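You operate a simulated robot arm through the tools that you are given. There is no shell and no other tool.

You are at the controls of a simulated robot arm. One attempt, no reset.

Task
Switch off the blue, green and orange strips, then grey and brown breakers.

It is judged by the outcome, as a careful person would: the job done as asked, and still so three seconds after it is handed in. It fails if anything else is knocked over, pushed out of place, dropped, spilled or broken.

Robot
A 7-joint arm with a two-finger parallel gripper on a trunk, on a base that moves. Base frame: it is fixed to the floor where the robot stands at the start and does not move with it; the origin is under the middle of the robot, x ahead of it, y to its left, z up. Readings come in m, degrees, newtons and seconds.
With the tool pointing down near the work surface it reaches from about 0.1 to 0.9 m from the robot's upright axis, wherever it stands. Its first joint turns from -166.0 to 166.0 degrees. Places, roughly: black breaker lever [1.1, 1, 0.9]; blue rocker switch [1, 0, 0.7]; brown breaker lever [1.2, 1.2, 0.9]; green rocker switch [1, 0, 1]; grey breaker lever [1.1, 0.9, 0.9]; orange rocker switch [1, 0, 1.2]; plug of the blue mains cord [1, 1, 0.75]; plug of the grey mains cord [1.25, 1.25, 0.75]; plug of the yellow mains cord [1, 1, 0.5]; red battery lever [0.8, 0.3, 1.1]; red isolator handle [1.2, 1.2, 1.1]. Payload 3.43 kg.
The TCP is the grasp point between the finger pads, 0.03 m short of the fingertips. In the tool frame z runs along the fingers and y along their closing line. The gripper opens to 0.094 m. The fingers are 0.028 m wide and 0.01 m thick; the gripper's body (0.05 by 0.096 m) begins 0.055 m behind the TCP.
Orientation is told as [roll, pitch, yaw] about the base's x, y, z axes, in that order, counted from this pose: with the fingers straight down and closing along the base's y, the tool's x points along the base's -x, its y along +y and its z along -z.

Tools
- The arm moves only by the tool servo_tool. Its argument "commands" is a list of rows, each an object (a shift or turn left out is 0, a gripper value left out holds the last) with "xyz": the shift along the tool's x, y, z in units of 50 mm (1.0 is 50 mm), a list of three; "rot": the turn, a rotation vector about the tool's x, y, z in units of 5 degrees (1.0 is 5 degrees), a list of three; "grip": the closure in counts, from 0 (fully open) to 255 (shut). In form: [{"xyz": [tx, ty, tz], "rot": [wx, wy, wz], "grip": grip}, ...]. A call has 1 to 20 rows; each row shifts and turns the commanded pose from where the row before left it, along the tool's axes as they then stand. A call with a number of a shift or a turn outside -1 to 1 is refused whole. Each row takes 0.2 s and may step no farther than 0.05 m and 8.6 degrees from the row before; otherwise, or with a gripper value out of range, the whole call is refused. A pose out of reach is approached as far as the arm can. The call stops where the force on the tool passes 60 N (or 10 N more than at its start, if that is more) or the arm is blocked; 0.2 s more then pass. Each finger travels about 0.045 m/s and halts on what it meets, pressing with about 40 N; the grip force reading is that of the motor and also rises with nothing between the fingers. The clock runs only during rows and for 0.2 s after the last one: add rows that do not move to give the fingers time. It gives the time, the measured TCP pose, the force on the tool (base axes), the opening and the grip force at its end, in the units of the frame above (readings bear some noise), with the torque about the TCP (base axes, N m) and any sound that the robot's microphone picked up.
- Cameras (640 x 400 px; columns grow to the right, rows downward): "scene" is now at [0.512, 0.1931, 1.2712]; the picture's right is [-0.24, -0.97, 0.00], its down [-0.39, 0.09, -0.92] and it looks along [0.89, -0.22, -0.40] (base axes); focal length 214 px, centre (320, 200). "wrist" rides on the gripper at [0.076, 0.014, -0.102] in the tool frame; the picture's right is [-0.18, 0.98, 0.00], its down [-0.75, -0.14, -0.64] and it looks along [-0.63, -0.12, 0.77] (tool axes); focal length 243 px, centre (320, 200). There is no depth. A picture from a camera that has moved, and an enlarged one, comes with that camera's place and axes in the base frame and with its lens.
- snapshot(camera): a new picture of that camera. No time passes.
- raise_lower(by): slides the trunk up (or, below 0, down) by that many m; the arm and the scene camera ride with it, the base frame stays. It gives what a move gives, with no picture.
- steer(legs): drives the robot by 1 to 6 legs, each [ahead, left, turn to the left] in m, m and degrees, along the robot's own axes; the way and the turn of a leg run together, so that a leg with both is an arc; at most 1.5 m and 180 degrees a leg. The arm and the cameras ride along, it lands a little off, and it stops where it bumps. It gives what a move gives.
- pan_tilt(pan, tilt): turns the head with the scene camera to pan (to the left, within 103 degrees either way) and tilt (down, from -29 to 69), counted from straight ahead of the robot. It gives what a move gives.
- zoom(camera, box): a new picture of the part [left, top, right, bottom] of that camera's present view, enlarged. No time passes.
- job_done(): hands the job in; it is judged then, once.

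Nothing tells you exact positions but the pictures and the camera data. Unless the task says otherwise, let go and move clear before handing in.

The tools are called as a command line: name --argument value ..., lists and objects as JSON in quotes. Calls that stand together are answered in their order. servo_tool: Moves the arm, as the interface text tells. Its arguments: {"type":"object","properties":{"commands":{"type":"array"}},"required":["commands"]} The other tools are called the same way: raise_lower (by) moves the trunk up or down; steer (legs) drives the base; pan_tilt (pan, tilt) turns the head that bears the scene camera; snapshot (camera) takes a picture; zoom (camera, box) takes an enlarged picture of a part of a camera's view; job_done () hands the job in.

At the start:

```text
time: 0.0
tcp_pos: [0.6934, -0.0449, 1.2447]
orientation: [0.1, 0.0, 0.0]
ft_force: [0.0, 0.5, -0.1]
ft_torque: [-0.01, 0.04, -0.04]
gripper_width: 0.0941
gripper_force: 0.1
trunk travel left (down, up): [-0.35, 0.14]
robot x, y, heading: [-0.0022, 0.0017, 0.1]
head pan, tilt (commanded): [-13.6, 23.4]
```

scene: 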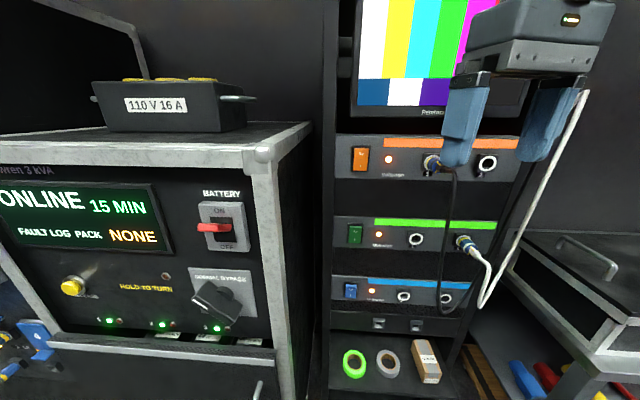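
wrist: 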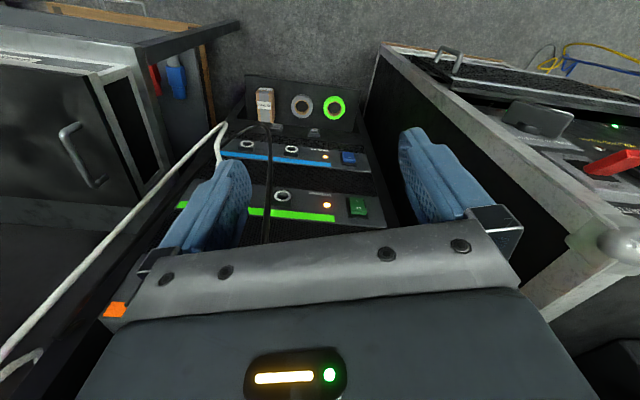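

I see a rack with three units (orange, green, blue strips), each with a rocker switch and lit lamp, and a UPS cabinet on the left with battery lever and bypass. I'll look closer before moving anything.

zoom --camera "scene" --box '[320, 120, 540, 320]'

zoom --camera "scene" --box '[0, 150, 320, 350]'

pan_tilt --pan 45 --tilt 20

snapshot --camera "scene"

```text
2.00 times, centred on (430, 220) of scene
camera zoom: at [0.512, 0.1931, 1.2712], right [-0.24, -0.97, 0.0], down [-0.39, 0.09, -0.92], along [0.89, -0.22, -0.4], focal length 429 px, centre (100, 160)
```

zoom: 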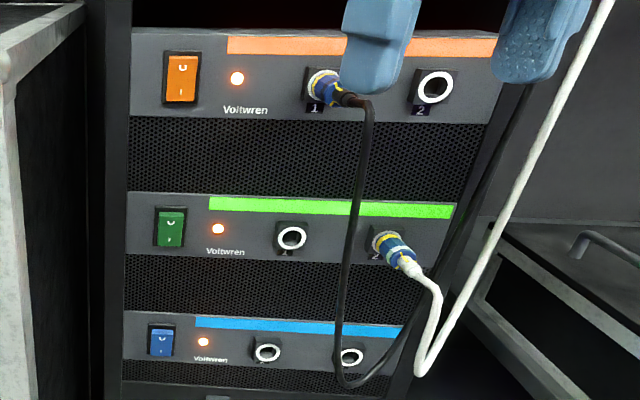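

```text
2.00 times, centred on (160, 250) of scene
camera zoom: at [0.512, 0.1931, 1.2712], right [-0.24, -0.97, 0.0], down [-0.39, 0.09, -0.92], along [0.89, -0.22, -0.4], focal length 429 px, centre (640, 100)
```

zoom: 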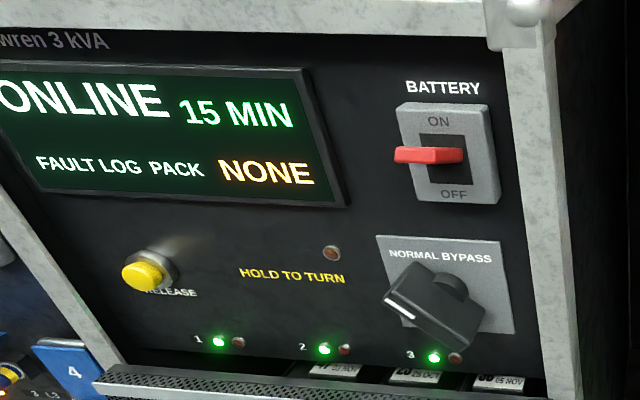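

```text
time: 1.3
tcp_pos: [0.6935, -0.047, 1.2452]
orientation: [0.0, 0.0, 0.0]
ft_force: [0.2, -0.2, 0.2]
ft_torque: [0.02, -0.03, 0.01]
gripper_width: 0.0942
gripper_force: 0.1
trunk travel left (down, up): [-0.35, 0.14]
robot x, y, heading: [0.0003, -0.0049, -0.1]
head pan, tilt (commanded): [45.0, 20.0]
```

```text
taken
camera scene: at [0.488, 0.2807, 1.2768], right [0.71, -0.71, 0.0], down [-0.24, -0.24, -0.94], along [0.66, 0.66, -0.34], focal length 214 px, centre (320, 200)
```

scene: 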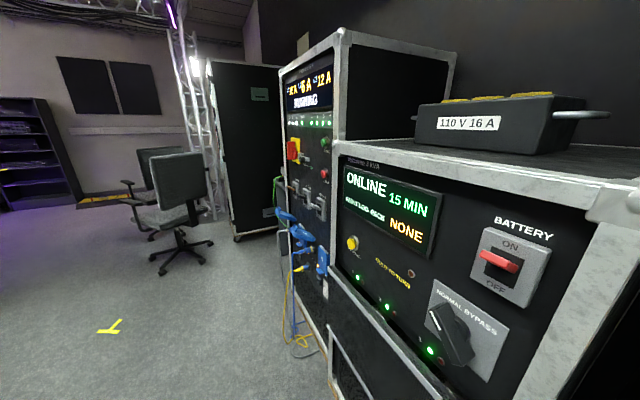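

To the left of the UPS is a distribution rack with breakers, an isolator and plugs. I'll zoom in on it.

zoom --camera "scene" --box '[260, 60, 350, 300]'

zoom --camera "scene" --box '[280, 130, 340, 230]'

zoom --camera "scene" --box '[330, 150, 560, 370]'

```text
1.67 times, centred on (305, 180) of scene
camera zoom: at [0.488, 0.2807, 1.2768], right [0.71, -0.71, 0.0], down [-0.24, -0.24, -0.94], along [0.66, 0.66, -0.34], focal length 358 px, centre (345, 233)
```

zoom: 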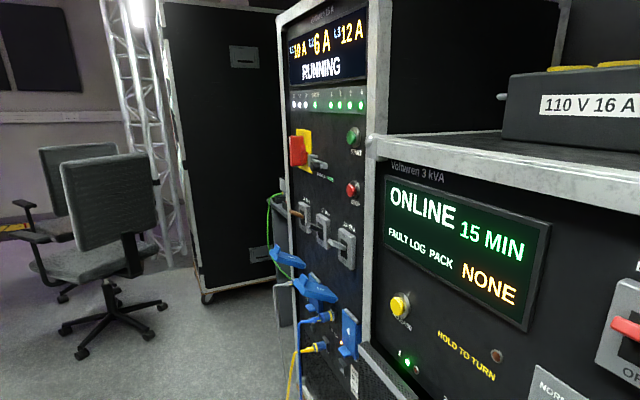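

```text
4.00 times, centred on (310, 180) of scene
camera zoom: at [0.488, 0.2807, 1.2768], right [0.71, -0.71, 0.0], down [-0.24, -0.24, -0.94], along [0.66, 0.66, -0.34], focal length 858 px, centre (360, 280)
```

zoom: 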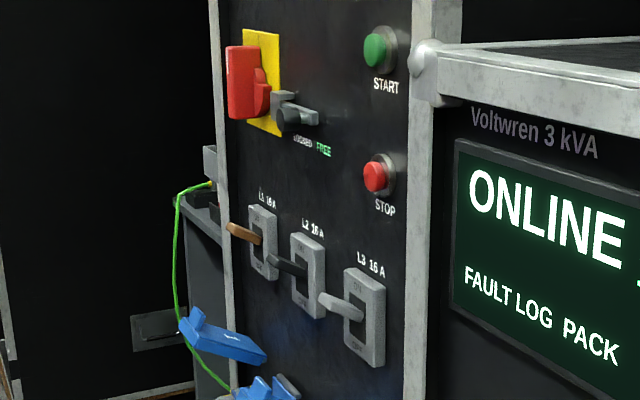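

```text
1.82 times, centred on (445, 260) of scene
camera zoom: at [0.488, 0.2807, 1.2768], right [0.71, -0.71, 0.0], down [-0.24, -0.24, -0.94], along [0.66, 0.66, -0.34], focal length 390 px, centre (93, 91)
```

zoom: 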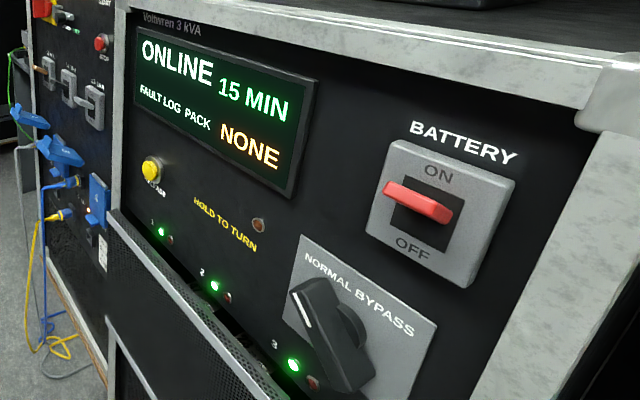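

The breakers are L1 brown, L2 black and L3 grey, all ON (up), with the isolator and buttons above them. I'll get the head back on the rack and zoom on each rocker to see which side is in.

pan_tilt --pan -35 --tilt 25

snapshot --camera "scene"

zoom --camera "wrist" --box '[200, 70, 420, 240]'

```text
time: 2.8
tcp_pos: [0.6939, -0.0455, 1.2447]
orientation: [0.0, -0.1, 0.1]
ft_force: [-0.4, -0.2, 0.7]
ft_torque: [0.04, 0.0, -0.01]
gripper_width: 0.0939
gripper_force: 0.1
trunk travel left (down, up): [-0.35, 0.14]
robot x, y, heading: [-0.0018, 0.001, -0.1]
head pan, tilt (commanded): [-35.0, 25.0]
```

```text
taken
camera scene: at [0.4976, 0.1621, 1.2687], right [-0.57, -0.82, 0.0], down [-0.35, 0.24, -0.91], along [0.74, -0.52, -0.42], focal length 214 px, centre (320, 200)
```

scene: 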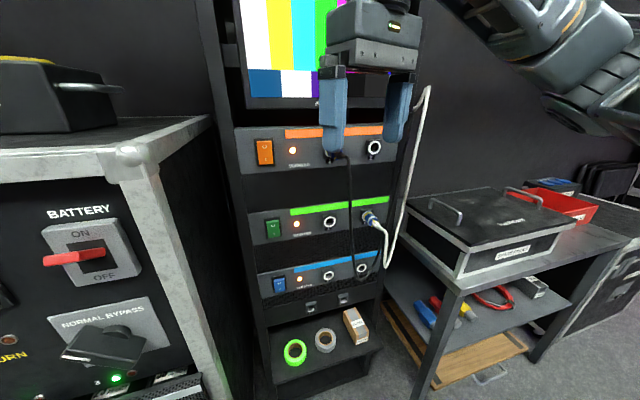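

```text
2.35 times, centred on (310, 155) of wrist
camera zoom: at [0.6169, -0.0313, 1.3466], right [0.18, 0.98, 0.0], down [0.75, -0.14, 0.64], along [0.63, -0.12, -0.77], focal length 571 px, centre (344, 306)
```

zoom: 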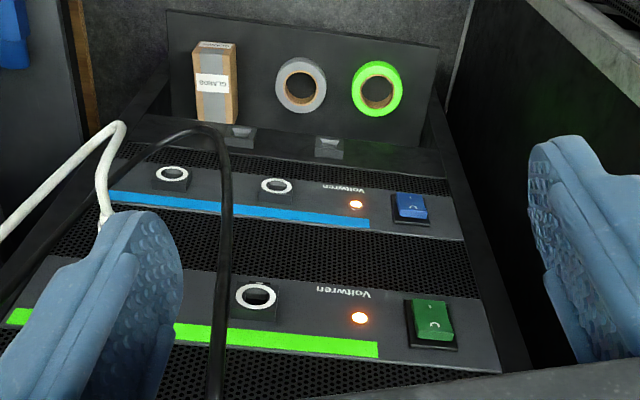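

The right side has a table with a case; cables hang to the right of the rack's sockets. I zoom on the rockers.

zoom --camera "wrist" --box '[325, 140, 385, 225]'

zoom --camera "scene" --box '[240, 125, 330, 175]'

zoom --camera "scene" --box '[240, 200, 330, 300]'

zoom --camera "scene" --box '[320, 60, 480, 300]'

```text
4.71 times, centred on (355, 182) of wrist
camera zoom: at [0.6169, -0.0313, 1.3466], right [0.18, 0.98, 0.0], down [0.75, -0.14, 0.64], along [0.63, -0.12, -0.77], focal length 1142 px, centre (155, 282)
```

zoom: 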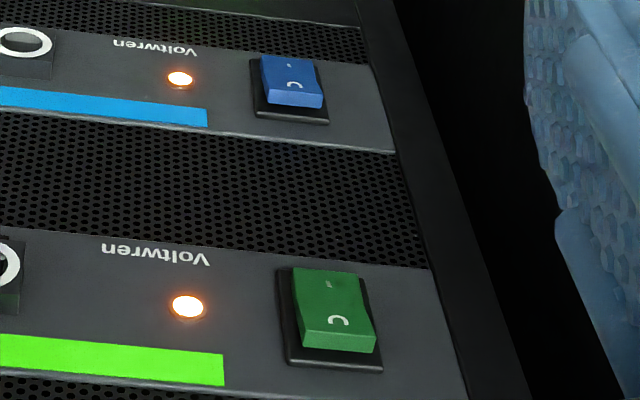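

```text
7.11 times, centred on (285, 150) of scene
camera zoom: at [0.4976, 0.1621, 1.2687], right [-0.57, -0.82, 0.0], down [-0.35, 0.24, -0.91], along [0.74, -0.52, -0.42], focal length 1525 px, centre (569, 556)
```

zoom: 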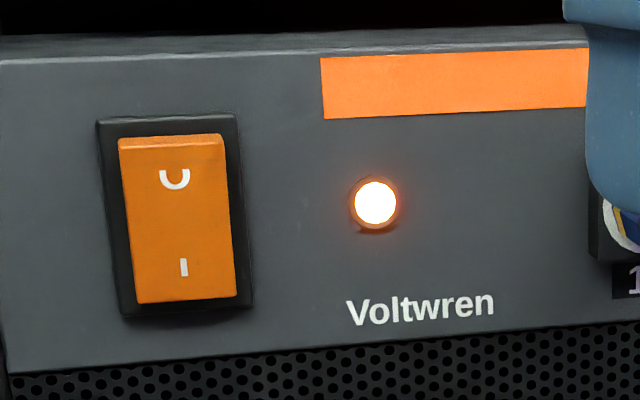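

```text
4.00 times, centred on (285, 250) of scene
camera zoom: at [0.4976, 0.1621, 1.2687], right [-0.57, -0.82, 0.0], down [-0.35, 0.24, -0.91], along [0.74, -0.52, -0.42], focal length 858 px, centre (460, 0)
```

zoom: 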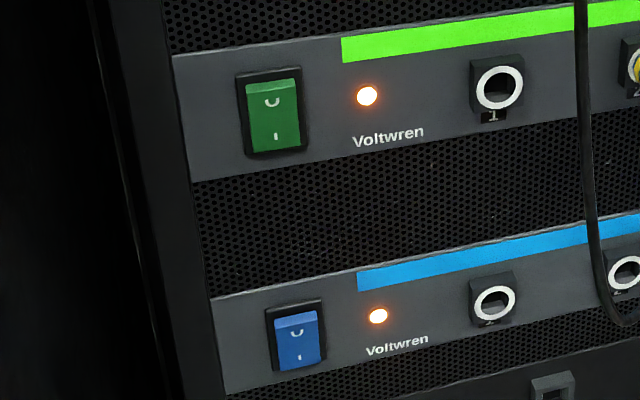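

```text
1.67 times, centred on (400, 180) of scene
camera zoom: at [0.4976, 0.1621, 1.2687], right [-0.57, -0.82, 0.0], down [-0.35, 0.24, -0.91], along [0.74, -0.52, -0.42], focal length 358 px, centre (187, 233)
```

zoom: 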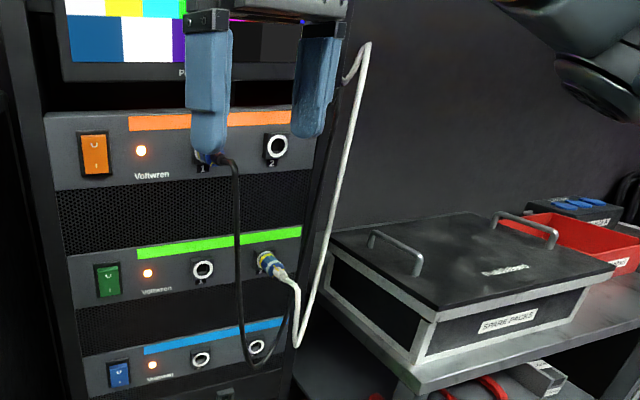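

All three rockers have their top (O) side proud and lamps lit, so a push on the top half switches each off. I close the fingers and begin tilting the tool forward, toward the rack front (about x = 0.975).

servo_tool --commands '[{"rot": [0, -1, 0], "grip": 255}, {"rot": [0, -1, 0]}, {"rot": [0, -1, 0]}, {"rot": [0, -1, 0]}, {"rot": [0, -1, 0]}, {"rot": [0, -1, 0]}, {"rot": [0, -1, 0]}, {"rot": [0, -1, 0]}, {"rot": [0, -1, 0]}]'

snapshot --camera "scene"

snapshot --camera "wrist"

```text
time: 4.8
tcp_pos: [0.6967, -0.0462, 1.2463]
orientation: [0.1, -44.9, 0.0]
ft_force: [0.3, 0.1, -0.7]
ft_torque: [0.01, -0.01, -0.02]
gripper_width: 0.0
gripper_force: 33.5
out of reach, approached as far as the arm can: row 9
trunk travel left (down, up): [-0.35, 0.14]
robot x, y, heading: [0.001, 0.0011, -0.0]
head pan, tilt (commanded): [-35.0, 25.0]
```

```text
taken
camera scene: at [0.4976, 0.1621, 1.2687], right [-0.57, -0.82, 0.0], down [-0.35, 0.24, -0.91], along [0.74, -0.52, -0.42], focal length 214 px, centre (320, 200)
```

scene: 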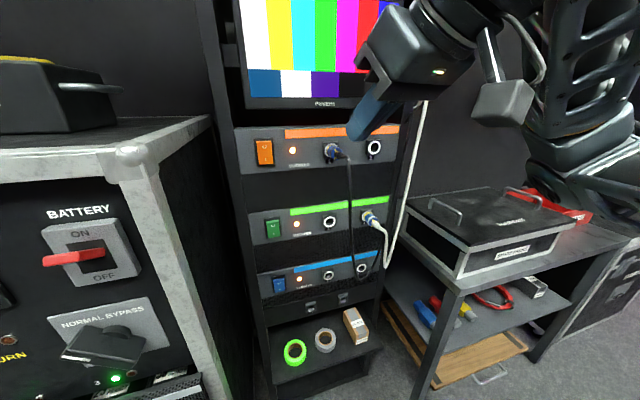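

```text
taken
camera wrist: at [0.5692, -0.0321, 1.2646], right [0.13, 0.98, 0.13], down [0.08, -0.14, 0.99], along [0.99, -0.12, -0.1], focal length 243 px, centre (320, 200)
```

wrist: 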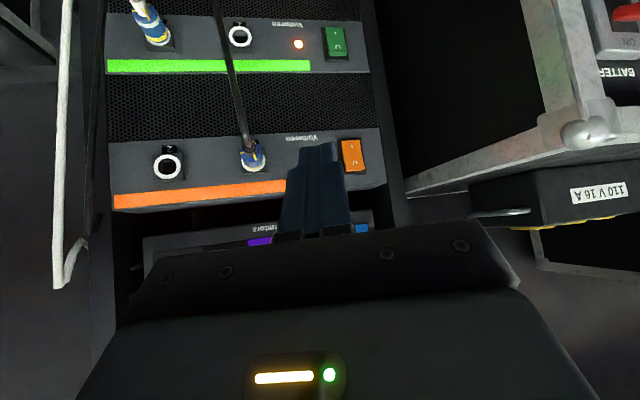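

At 45° tilt the arm hit its reach limit with the wrist drawn back; I'll move forward some 10 cm (still about 15 cm short of the rack) and then continue tilting.

servo_tool --commands '[{"xyz": [-0.6, 0, 0.6]}, {"xyz": [-0.6, 0, 0.6]}, {"xyz": [-0.3, 0.3, 0.3], "rot": [0, -1, 0]}, {"rot": [0, -1, 0]}, {"rot": [0, -1, 0]}]'

snapshot --camera "scene"

```text
time: 6.0
tcp_pos: [0.8014, -0.0327, 1.2469]
orientation: [0.0, -60.1, 0.0]
ft_force: [0.2, 0.2, -0.1]
ft_torque: [0.04, -0.02, 0.03]
gripper_width: 0.0003
gripper_force: 32.8
trunk travel left (down, up): [-0.35, 0.14]
robot x, y, heading: [0.0002, -0.0036, 0.0]
head pan, tilt (commanded): [-35.0, 25.0]
```

```text
taken
camera scene: at [0.4975, 0.162, 1.2687], right [-0.57, -0.82, 0.0], down [-0.35, 0.24, -0.91], along [0.74, -0.52, -0.42], focal length 214 px, centre (320, 200)
```

scene: 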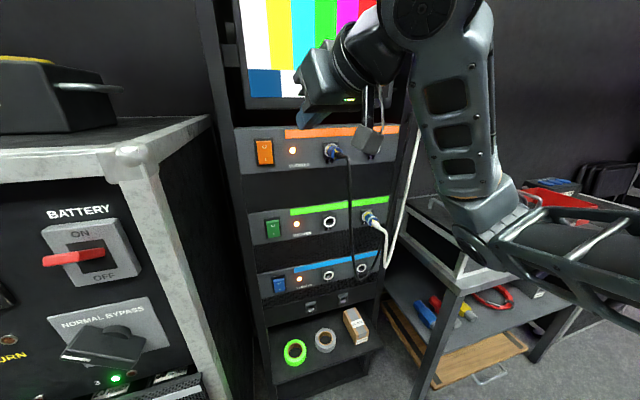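

The tool is now at 60° tilt with room to spare. Before lowering the trunk, I check the space on the right, where the arm's elbow hangs near the table.

pan_tilt --pan -75 --tilt 35

snapshot --camera "scene"

snapshot --camera "wrist"

```text
time: 7.1
tcp_pos: [0.8016, -0.0315, 1.2477]
orientation: [-0.1, -60.1, 0.1]
ft_force: [0.0, 0.2, -0.6]
ft_torque: [0.02, -0.02, 0.0]
gripper_width: 0.0
gripper_force: 32.8
trunk travel left (down, up): [-0.35, 0.14]
robot x, y, heading: [0.0008, 0.0021, -0.1]
head pan, tilt (commanded): [-75.0, 35.0]
```

```text
taken
camera scene: at [0.445, 0.1298, 1.2529], right [-0.97, -0.26, 0.0], down [-0.15, 0.55, -0.82], along [0.21, -0.79, -0.57], focal length 214 px, centre (320, 200)
```

scene: 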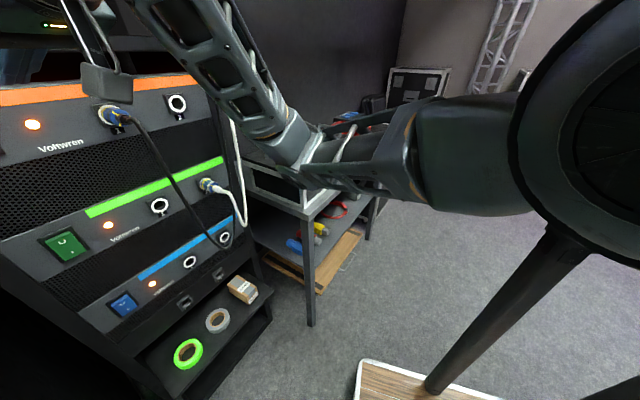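

```text
taken
camera wrist: at [0.6744, -0.0174, 1.2322], right [0.09, 0.98, 0.16], down [-0.18, -0.14, 0.97], along [0.98, -0.12, 0.16], focal length 243 px, centre (320, 200)
```

wrist: 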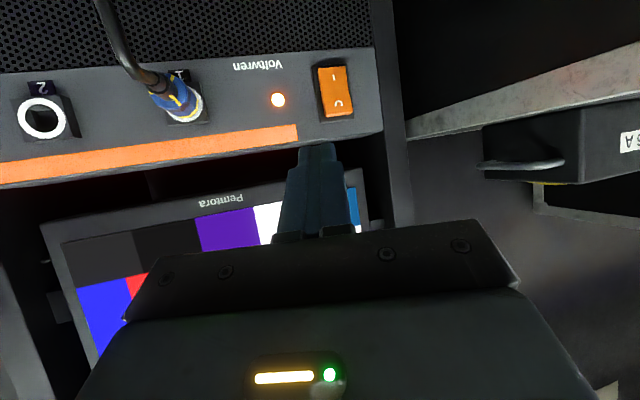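

The arm's elbow is at about (0.65, -0.43, 1.0), just above the case on the table, so lowering here would hit it. I'll back off, shift the robot left and turn it slightly right, so the elbow stays well clear of the table.

steer --legs '[[-0.1, 0, 0], [0, 0.33, 0], [0, 0, -18]]'

pan_tilt --pan -20 --tilt 30

snapshot --camera "scene"

snapshot --camera "wrist"

```text
time: 11.0
tcp_pos: [0.6556, 0.0499, 1.2472]
orientation: [0.0, -59.9, -18.1]
ft_force: [0.6, -0.3, 0.0]
ft_torque: [0.02, 0.03, -0.03]
gripper_width: 0.0
gripper_force: 32.9
trunk travel left (down, up): [-0.35, 0.14]
robot x, y, heading: [-0.0996, 0.3295, -18.0]
head pan, tilt (commanded): [-75.0, 35.0]
```

```text
time: 12.2
tcp_pos: [0.6543, 0.0492, 1.2477]
orientation: [0.0, -60.0, -18.2]
ft_force: [-0.7, 0.1, -0.3]
ft_torque: [-0.01, -0.01, 0.01]
gripper_width: 0.0
gripper_force: 33.5
trunk travel left (down, up): [-0.35, 0.14]
robot x, y, heading: [-0.0964, 0.3287, -18.2]
head pan, tilt (commanded): [-20.0, 30.0]
```

```text
taken
camera scene: at [0.4416, 0.3467, 1.2607], right [-0.62, -0.79, 0.0], down [-0.39, 0.31, -0.87], along [0.68, -0.54, -0.5], focal length 214 px, centre (320, 200)
```

scene: 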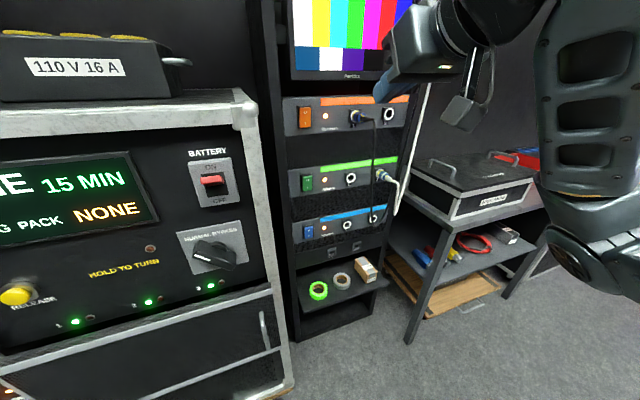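

```text
taken
camera wrist: at [0.5379, 0.1029, 1.2322], right [0.39, 0.91, 0.16], down [-0.21, -0.08, 0.97], along [0.89, -0.42, 0.16], focal length 243 px, centre (320, 200)
```

wrist: 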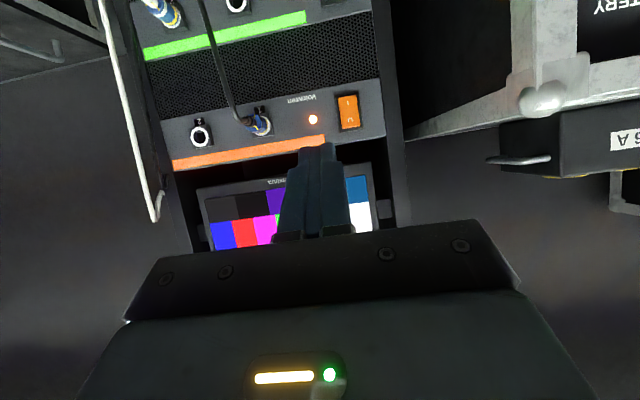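

Now the elbow is near (0.39, -0.29), well off the table. I lower the trunk fully for the blue rocker at about (0.975, -0.02, 0.74).

raise_lower --by -0.34

snapshot --camera "scene"

snapshot --camera "wrist"

```text
time: 15.6
tcp_pos: [0.6554, 0.0505, 0.9074]
orientation: [0.0, -60.0, -18.1]
ft_force: [0.3, 0.4, 0.4]
ft_torque: [0.0, 0.03, 0.01]
gripper_width: 0.0
gripper_force: 33.0
trunk travel left (down, up): [-0.01, 0.48]
robot x, y, heading: [-0.0972, 0.3281, -18.4]
head pan, tilt (commanded): [-20.0, 30.0]
```

```text
taken
camera scene: at [0.4416, 0.3468, 0.9207], right [-0.62, -0.79, 0.0], down [-0.39, 0.31, -0.87], along [0.68, -0.53, -0.5], focal length 214 px, centre (320, 200)
```

scene: 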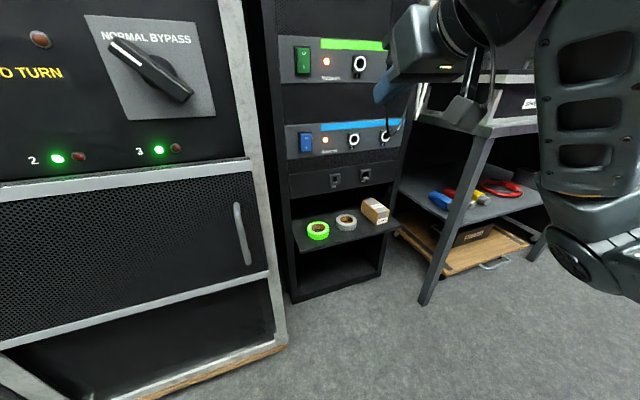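

```text
taken
camera wrist: at [0.5378, 0.1029, 0.8922], right [0.39, 0.91, 0.16], down [-0.21, -0.08, 0.97], along [0.89, -0.42, 0.16], focal length 243 px, centre (320, 200)
```

wrist: 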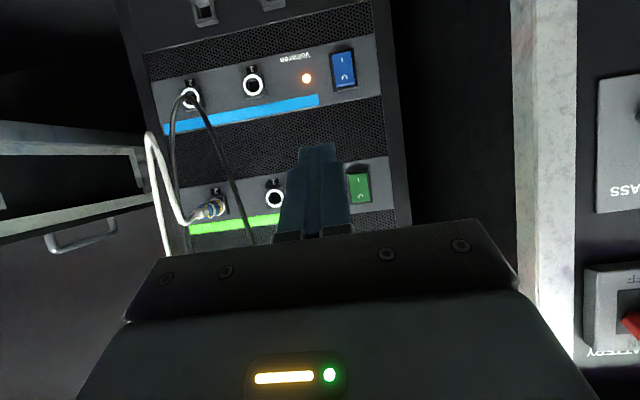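

I zoom for precise positions of the blue and green rockers from this view.

zoom --camera "scene" --box '[280, 30, 350, 170]'

zoom --camera "wrist" --box '[290, 30, 400, 210]'

```text
2.86 times, centred on (315, 100) of scene
camera zoom: at [0.4416, 0.3468, 0.9207], right [-0.62, -0.79, 0.0], down [-0.39, 0.31, -0.87], along [0.68, -0.53, -0.5], focal length 613 px, centre (334, 486)
```

zoom: 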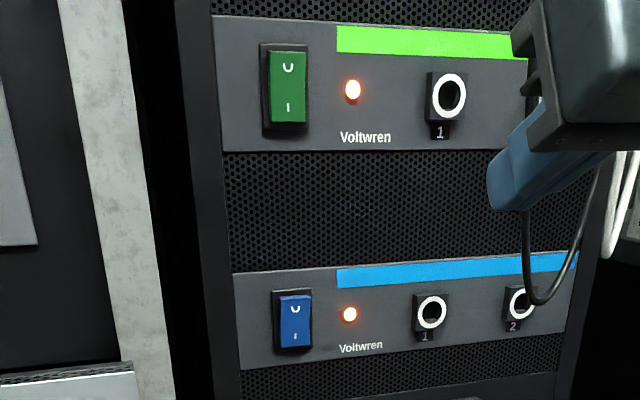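

```text
2.22 times, centred on (345, 120) of wrist
camera zoom: at [0.5378, 0.1029, 0.8922], right [0.39, 0.91, 0.16], down [-0.21, -0.08, 0.97], along [0.89, -0.42, 0.16], focal length 539 px, centre (264, 378)
```

zoom: 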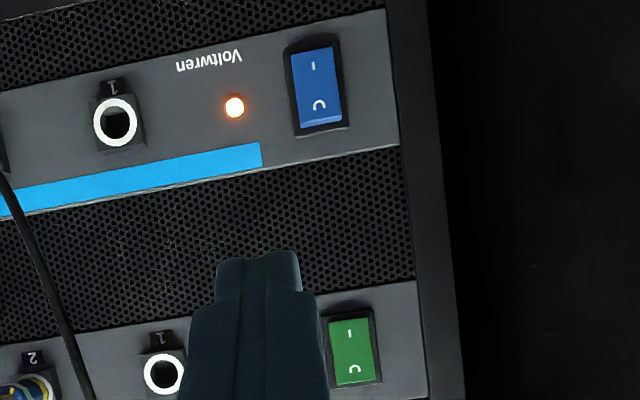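

Blue rocker centre triangulates to about (0.975, -0.018, 0.747), green 0.955 and orange 1.160 in height. I square the tool up: yaw back to 0 and pitch up to horizontal.

servo_tool --commands '[{"rot": [-0.78, 0, -0.45]}, {"rot": [-0.78, 0, -0.45]}, {"rot": [-0.78, 0, -0.45]}, {"rot": [-0.78, 0, -0.45]}, {"xyz": [-0.3, 0, 0.52]}, {"xyz": [-0.3, 0, 0.52]}, {"rot": [0, -1, 0]}, {"rot": [0, -1, 0]}, {"rot": [0, -1, 0]}]'

snapshot --camera "scene"

```text
time: 17.6
tcp_pos: [0.7138, 0.0491, 0.907]
orientation: [0.0, -75.1, -0.1]
ft_force: [0.6, 0.0, 0.6]
ft_torque: [0.04, -0.01, 0.0]
gripper_width: 0.0
gripper_force: 33.3
trunk travel left (down, up): [-0.01, 0.48]
robot x, y, heading: [-0.0994, 0.333, -18.0]
head pan, tilt (commanded): [-20.0, 30.0]
```

```text
taken
camera scene: at [0.4416, 0.3467, 0.9208], right [-0.62, -0.79, 0.0], down [-0.39, 0.31, -0.87], along [0.68, -0.53, -0.5], focal length 214 px, centre (320, 200)
```

scene: 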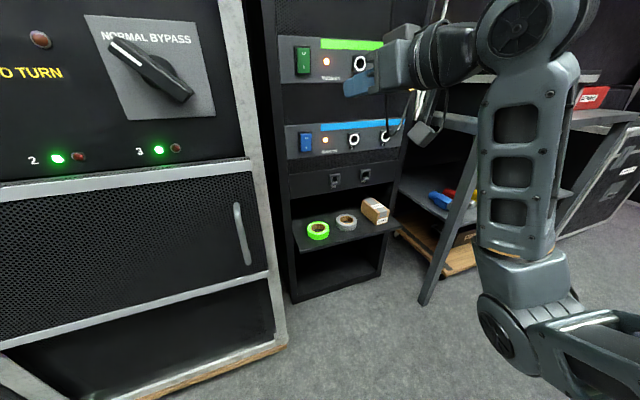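

Works well. Finish to horizontal, then shift down and right in front of the blue rocker's top half, staying ~7 cm off.

servo_tool --commands '[{"rot": [0, -1, 0]}, {"rot": [0, -1, 0]}, {"rot": [0, -1, 0]}, {"xyz": [0.7, -0.33, 0]}, {"xyz": [0.7, -0.33, 0]}, {"xyz": [0.7, -0.33, 0]}, {"xyz": [0.7, -0.33, 0]}, {}]'

snapshot --camera "scene"

snapshot --camera "wrist"

```text
time: 19.4
tcp_pos: [0.7151, -0.0149, 0.7666]
orientation: [67.4, -90.0, -67.4]
ft_force: [-0.6, -0.3, -0.6]
ft_torque: [-0.01, 0.0, 0.02]
gripper_width: 0.0
gripper_force: 33.4
trunk travel left (down, up): [-0.01, 0.48]
robot x, y, heading: [-0.0958, 0.3266, -18.3]
head pan, tilt (commanded): [-20.0, 30.0]
```

```text
taken
camera scene: at [0.4416, 0.3468, 0.9207], right [-0.62, -0.79, 0.0], down [-0.39, 0.31, -0.87], along [0.68, -0.53, -0.5], focal length 214 px, centre (320, 200)
```

scene: 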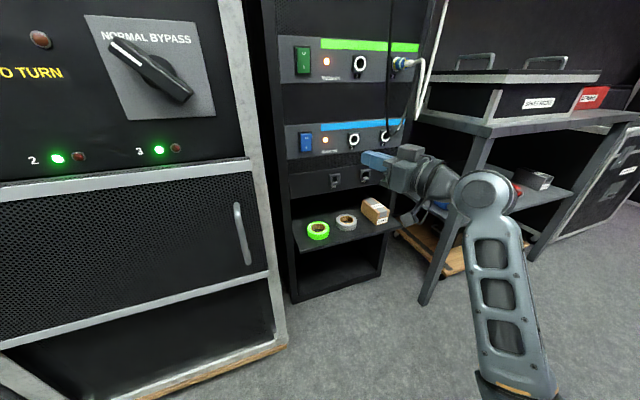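

```text
taken
camera wrist: at [0.6116, -0.0001, 0.6907], right [0.0, 0.98, 0.18], down [-0.64, -0.14, 0.75], along [0.77, -0.12, 0.63], focal length 243 px, centre (320, 200)
```

wrist: 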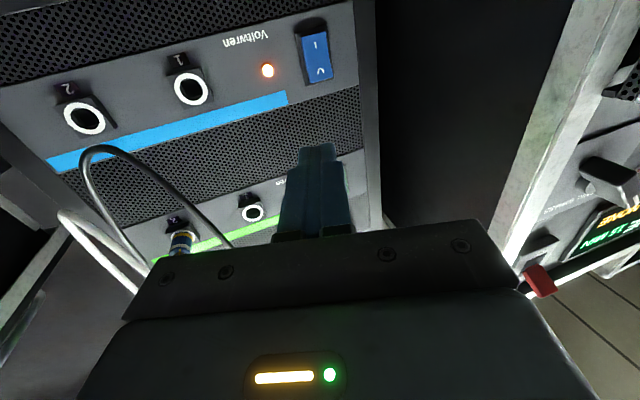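

The tool is level at (0.715, -0.015, 0.767), in line with the blue rocker's top. I advance to about 5 cm short and check alignment.

servo_tool --commands '[{"xyz": [0.1, -0.06, 0.8]}, {"xyz": [0, 0, 0.9]}, {"xyz": [0, 0, 0.9]}, {"xyz": [0, 0, 0.8]}, {}]'

snapshot --camera "wrist"

zoom --camera "scene" --box '[270, 90, 430, 190]'

```text
time: 20.6
tcp_pos: [0.8875, -0.021, 0.7609]
orientation: [120.6, -90.0, -120.7]
ft_force: [-0.3, 0.5, -0.6]
ft_torque: [0.0, 0.0, 0.03]
gripper_width: 0.0
gripper_force: 32.7
trunk travel left (down, up): [-0.01, 0.48]
robot x, y, heading: [-0.1016, 0.3312, -18.3]
head pan, tilt (commanded): [-20.0, 30.0]
```

```text
taken
camera wrist: at [0.783, -0.0066, 0.6847], right [0.0, 0.98, 0.18], down [-0.64, -0.14, 0.75], along [0.77, -0.12, 0.63], focal length 243 px, centre (320, 200)
```

wrist: 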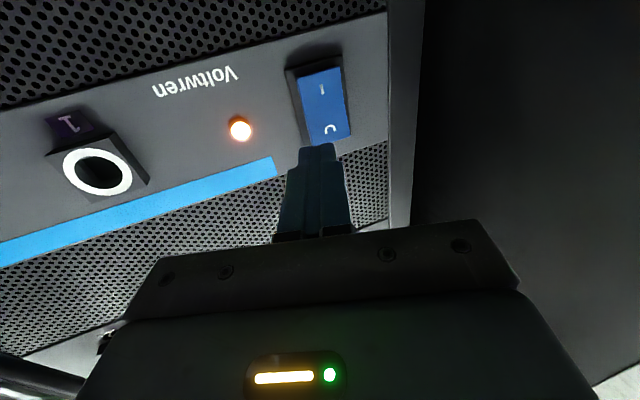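

```text
4.00 times, centred on (350, 140) of scene
camera zoom: at [0.4416, 0.3468, 0.9207], right [-0.62, -0.79, 0.0], down [-0.39, 0.31, -0.87], along [0.68, -0.53, -0.5], focal length 858 px, centre (200, 440)
```

zoom: 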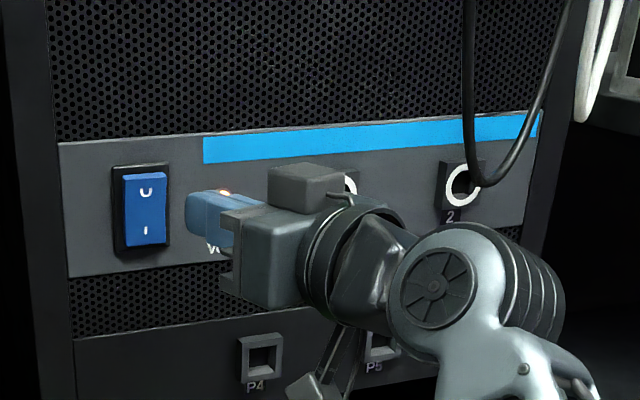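

The tip lines up with the "O" half (O mark triangulates to z≈0.766). Now I push forward gently in small steps.

servo_tool --commands '[{"xyz": [0, 0.08, 0.4]}, {"xyz": [0, 0, 0.2]}, {"xyz": [0, 0, 0.1]}, {"xyz": [0, 0, 0.1]}, {"xyz": [0, 0, 0.1]}, {}]'

snapshot --camera "wrist"

zoom --camera "scene" --box '[270, 90, 430, 190]'

```text
time: 22.0
tcp_pos: [0.9299, -0.0156, 0.7616]
orientation: [162.5, -90.1, -162.6]
ft_force: [-1.6, -1.1, 0.2]
ft_torque: [0.01, -0.03, -0.03]
gripper_width: 0.0
gripper_force: 32.8
trunk travel left (down, up): [-0.01, 0.48]
robot x, y, heading: [-0.0948, 0.331, -18.1]
head pan, tilt (commanded): [-20.0, 30.0]
```

```text
taken
camera wrist: at [0.8264, -0.002, 0.6859], right [0.0, 0.98, 0.18], down [-0.64, -0.14, 0.75], along [0.77, -0.12, 0.63], focal length 243 px, centre (320, 200)
```

wrist: 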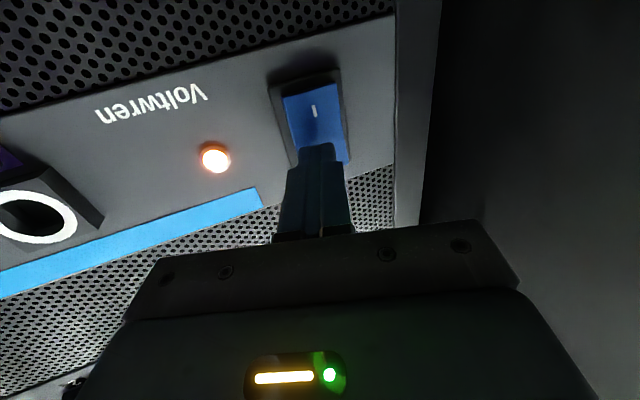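

```text
4.00 times, centred on (350, 140) of scene
camera zoom: at [0.4415, 0.3468, 0.9207], right [-0.62, -0.79, 0.0], down [-0.39, 0.31, -0.87], along [0.68, -0.53, -0.5], focal length 858 px, centre (200, 440)
```

zoom: 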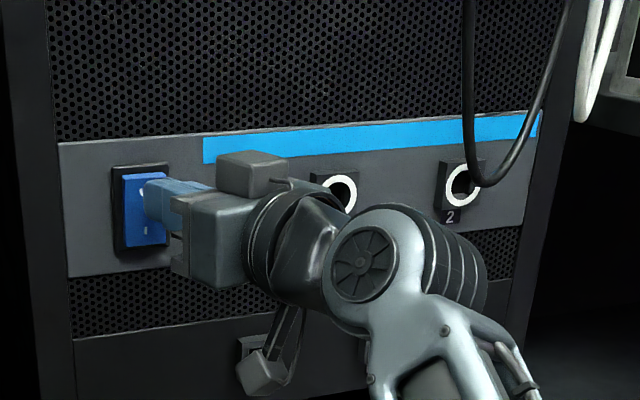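

Contact is just beginning (about -1.6 N) on the top half. I push on in small steps and watch for force and sound.

servo_tool --commands '[{"xyz": [0, 0, 0.06]}, {"xyz": [0, 0, 0.06]}, {"xyz": [0, 0, 0.06]}, {}]'

snapshot --camera "wrist"

```text
time: 22.6
tcp_pos: [0.9322, -0.0162, 0.7619]
orientation: [83.9, -89.8, -84.1]
ft_force: [-24.6, 7.6, 2.8]
ft_torque: [0.08, 0.23, -0.03]
gripper_width: 0.0
gripper_force: 33.4
trunk travel left (down, up): [-0.01, 0.48]
robot x, y, heading: [-0.1003, 0.3326, -18.1]
head pan, tilt (commanded): [-20.0, 30.0]
stopped in row 3: the force on the tool passed its limit at 71 N (the readings are from after the stop); the commanded pose is now the measured one
```

```text
taken
camera wrist: at [0.829, -0.0019, 0.6855], right [0.0, 0.98, 0.19], down [-0.64, -0.14, 0.75], along [0.77, -0.12, 0.63], focal length 243 px, centre (320, 200)
```

wrist: 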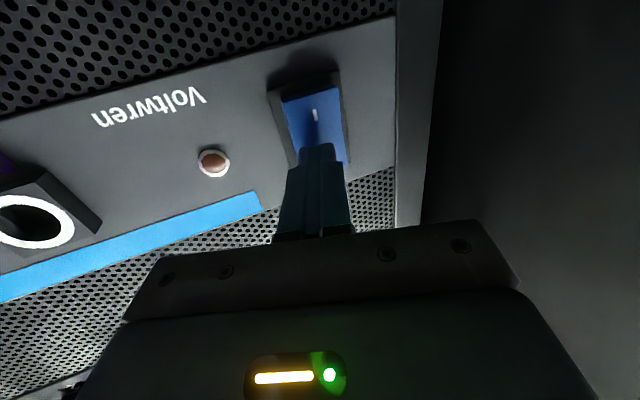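

The blue lamp went out. I back off and confirm it stays off.

servo_tool --commands '[{"xyz": [0, 0, -0.4]}, {"xyz": [0, 0, -0.8]}, {}]'

snapshot --camera "wrist"

zoom --camera "scene" --box '[270, 20, 430, 190]'

```text
time: 23.4
tcp_pos: [0.8735, -0.0184, 0.7622]
orientation: [50.9, -89.9, -50.9]
ft_force: [-0.5, 0.0, 0.0]
ft_torque: [-0.01, -0.01, -0.01]
gripper_width: 0.0001
gripper_force: 32.8
trunk travel left (down, up): [-0.01, 0.48]
robot x, y, heading: [-0.0995, 0.3277, -18.3]
head pan, tilt (commanded): [-20.0, 30.0]
```

```text
taken
camera wrist: at [0.7701, -0.0028, 0.685], right [0.0, 0.98, 0.19], down [-0.64, -0.14, 0.75], along [0.77, -0.12, 0.63], focal length 243 px, centre (320, 200)
```

wrist: 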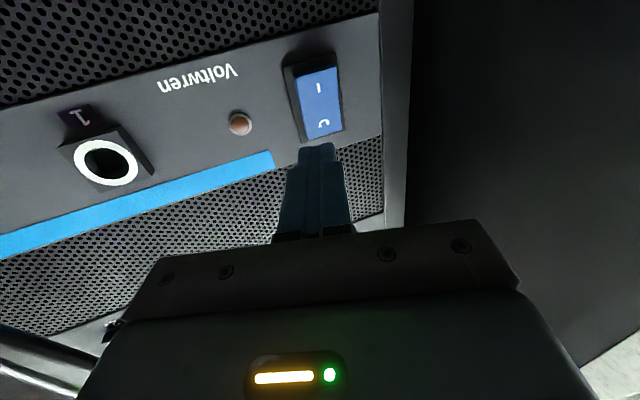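

```text
2.35 times, centred on (350, 105) of scene
camera zoom: at [0.4411, 0.3468, 0.9207], right [-0.62, -0.79, 0.0], down [-0.39, 0.31, -0.87], along [0.68, -0.53, -0.5], focal length 505 px, centre (249, 424)
```

zoom: 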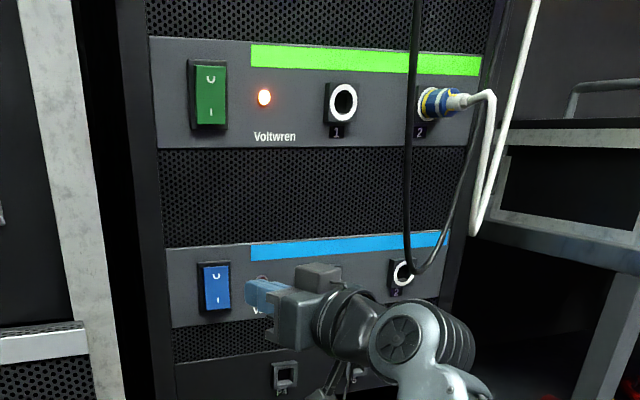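

Blue is off. I back off a bit more and raise the trunk 0.208 m to the green rocker's height.

servo_tool --commands '[{"xyz": [0, 0.04, -0.9]}, {}]'

raise_lower --by 0.208

snapshot --camera "wrist"

snapshot --camera "scene"

```text
time: 24.0
tcp_pos: [0.8272, -0.0134, 0.7619]
orientation: [54.4, -89.8, -54.7]
ft_force: [-0.1, 0.0, 0.4]
ft_torque: [-0.02, 0.0, 0.0]
gripper_width: 0.0
gripper_force: 33.3
trunk travel left (down, up): [-0.01, 0.48]
robot x, y, heading: [-0.0958, 0.3277, -18.0]
head pan, tilt (commanded): [-20.0, 30.0]
```

```text
time: 26.2
tcp_pos: [0.8281, -0.0142, 0.9695]
orientation: [51.6, -89.8, -51.6]
ft_force: [-0.7, -0.2, 0.3]
ft_torque: [0.02, -0.02, 0.01]
gripper_width: 0.0002
gripper_force: 33.2
trunk travel left (down, up): [-0.218, 0.272]
robot x, y, heading: [-0.0999, 0.3341, -18.0]
head pan, tilt (commanded): [-20.0, 30.0]
```

```text
taken
camera wrist: at [0.724, 0.0009, 0.8934], right [0.0, 0.98, 0.19], down [-0.64, -0.14, 0.75], along [0.77, -0.12, 0.63], focal length 243 px, centre (320, 200)
```

wrist: 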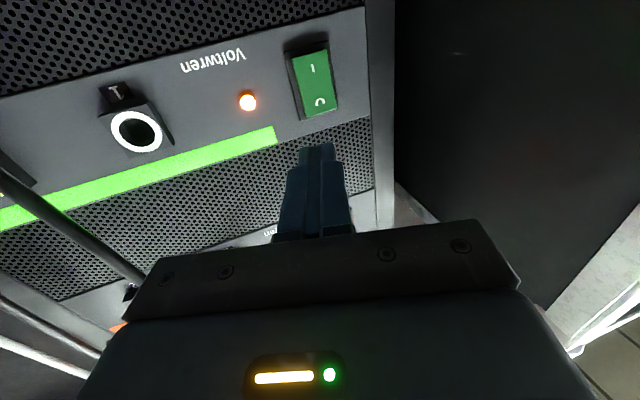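

```text
taken
camera scene: at [0.441, 0.3468, 1.1287], right [-0.62, -0.79, 0.0], down [-0.39, 0.31, -0.87], along [0.68, -0.53, -0.5], focal length 214 px, centre (320, 200)
```

scene: 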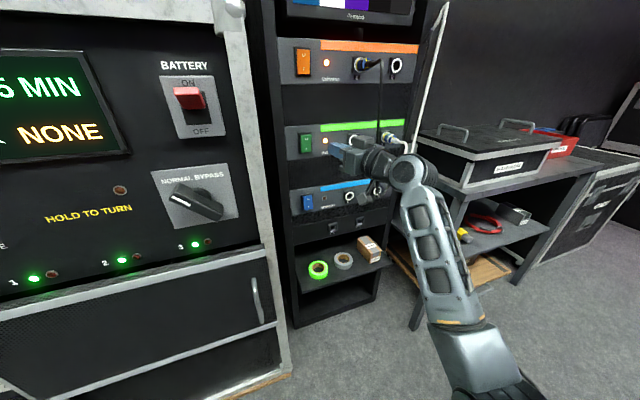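

Tip is at z 0.9695, in front of green's O half, with the cable over 15 cm to the right. I advance and press as before.

servo_tool --commands '[{"xyz": [0.04, 0, 0.8]}, {"xyz": [0, 0, 0.8]}, {"xyz": [0, 0, 0.3]}, {"xyz": [0, 0, 0.06]}, {"xyz": [0, 0, 0.06]}, {}]'

snapshot --camera "wrist"

```text
time: 27.6
tcp_pos: [0.9278, -0.0141, 0.9673]
orientation: [52.5, -89.9, -52.5]
ft_force: [-0.8, 0.7, 0.7]
ft_torque: [0.01, -0.01, 0.02]
gripper_width: 0.0002
gripper_force: 33.0
trunk travel left (down, up): [-0.218, 0.272]
robot x, y, heading: [-0.1005, 0.3335, -18.3]
head pan, tilt (commanded): [-20.0, 30.0]
```

```text
taken
camera wrist: at [0.8244, 0.0012, 0.8912], right [0.0, 0.98, 0.19], down [-0.64, -0.14, 0.75], along [0.77, -0.12, 0.63], focal length 243 px, centre (320, 200)
```

wrist: 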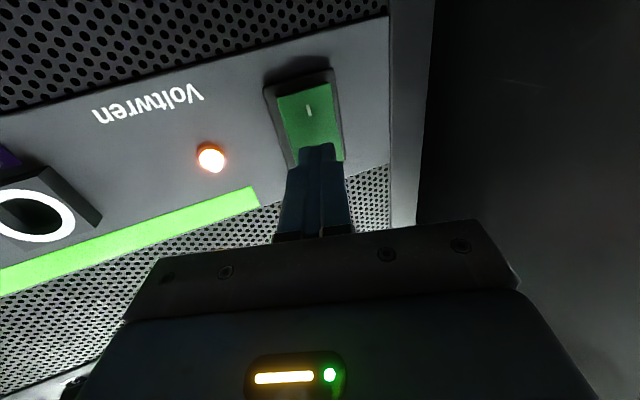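

Nearly touching and well centred on green's top half. I push a few millimetres more.

servo_tool --commands '[{"xyz": [0, 0, 0.05]}, {"xyz": [0, 0, 0.05]}, {"xyz": [0, 0, 0.05]}, {"xyz": [0, 0, 0.05]}]'

snapshot --camera "wrist"

```text
time: 28.5
tcp_pos: [0.9332, -0.014, 0.9661]
orientation: [56.6, -89.7, -56.6]
ft_force: [-27.8, 8.6, 2.4]
ft_torque: [0.1, 0.26, -0.01]
gripper_width: 0.0003
gripper_force: 33.4
trunk travel left (down, up): [-0.218, 0.272]
robot x, y, heading: [-0.1013, 0.3283, -18.2]
head pan, tilt (commanded): [-20.0, 30.0]
stopped in row 4: the force on the tool passed its limit at 69 N (the readings are from after the stop); the commanded pose is now the measured one
```

```text
taken
camera wrist: at [0.8298, 0.001, 0.8911], right [0.0, 0.98, 0.19], down [-0.64, -0.14, 0.75], along [0.77, -0.12, 0.63], focal length 243 px, centre (320, 200)
```

wrist: 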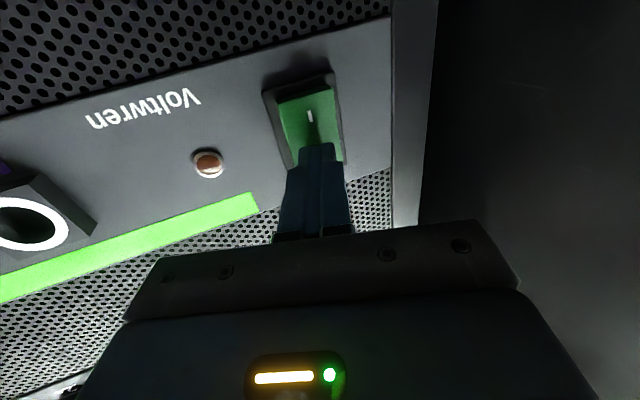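

Green's lamp is out. I back off and raise another 0.207 m for orange.

servo_tool --commands '[{"xyz": [0, 0, -0.5]}, {"xyz": [0, 0, -0.8]}, {"xyz": [0, 0, -0.8]}, {}]'

raise_lower --by 0.207

snapshot --camera "wrist"

snapshot --camera "scene"

```text
time: 29.5
tcp_pos: [0.8301, -0.0126, 0.9656]
orientation: [45.3, -89.6, -45.5]
ft_force: [0.5, 0.1, -0.8]
ft_torque: [0.01, 0.02, 0.02]
gripper_width: 0.0
gripper_force: 33.1
trunk travel left (down, up): [-0.218, 0.272]
robot x, y, heading: [-0.099, 0.3319, -18.2]
head pan, tilt (commanded): [-20.0, 30.0]
```

```text
time: 31.7
tcp_pos: [0.8296, -0.012, 1.1718]
orientation: [44.3, -89.7, -44.3]
ft_force: [0.4, 0.0, 0.7]
ft_torque: [-0.02, 0.0, -0.03]
gripper_width: 0.0
gripper_force: 33.1
trunk travel left (down, up): [-0.425, 0.065]
robot x, y, heading: [-0.099, 0.3284, -18.0]
head pan, tilt (commanded): [-20.0, 30.0]
```

```text
taken
camera wrist: at [0.7259, 0.0019, 1.0963], right [0.0, 0.98, 0.19], down [-0.64, -0.14, 0.76], along [0.77, -0.12, 0.63], focal length 243 px, centre (320, 200)
```

wrist: 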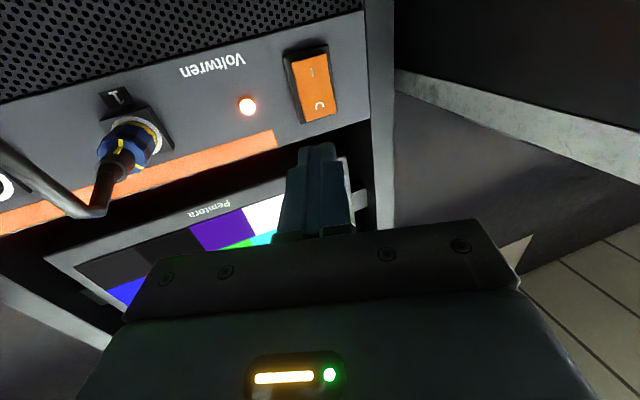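

```text
taken
camera scene: at [0.4404, 0.3469, 1.3357], right [-0.62, -0.79, 0.0], down [-0.39, 0.31, -0.87], along [0.68, -0.54, -0.5], focal length 214 px, centre (320, 200)
```

scene: 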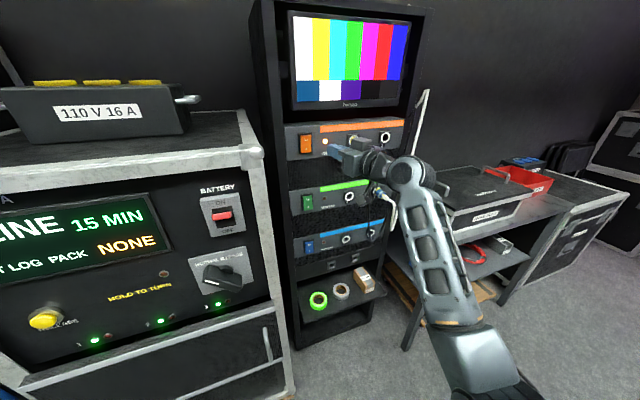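

Aligned with orange's O half. Advance and press the same way.

servo_tool --commands '[{"xyz": [0, -0.04, 0.8]}, {"xyz": [0, 0, 0.8]}, {"xyz": [0, 0, 0.3]}, {"xyz": [0, 0, 0.06]}, {"xyz": [0, 0, 0.05]}, {"xyz": [0, 0, 0.05]}, {"xyz": [0, 0, 0.05]}, {"xyz": [0, 0, 0.05]}]'

snapshot --camera "wrist"

```text
time: 33.5
tcp_pos: [0.9334, -0.0144, 1.1718]
orientation: [51.6, -89.6, -51.5]
ft_force: [-31.6, 7.9, 2.4]
ft_torque: [0.1, 0.28, -0.03]
gripper_width: 0.0
gripper_force: 32.8
trunk travel left (down, up): [-0.425, 0.065]
robot x, y, heading: [-0.1016, 0.3281, -17.9]
head pan, tilt (commanded): [-20.0, 30.0]
stopped in row 8: the force on the tool passed its limit at 68 N (the readings are from after the stop); the commanded pose is now the measured one
```

```text
taken
camera wrist: at [0.8293, 0.0, 1.0956], right [0.0, 0.98, 0.19], down [-0.64, -0.15, 0.76], along [0.77, -0.12, 0.63], focal length 243 px, centre (320, 200)
```

wrist: 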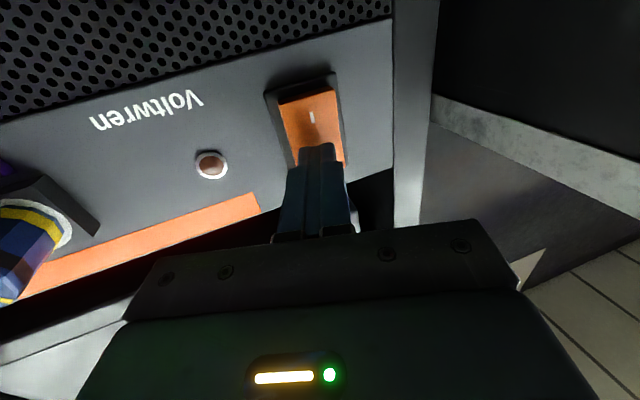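

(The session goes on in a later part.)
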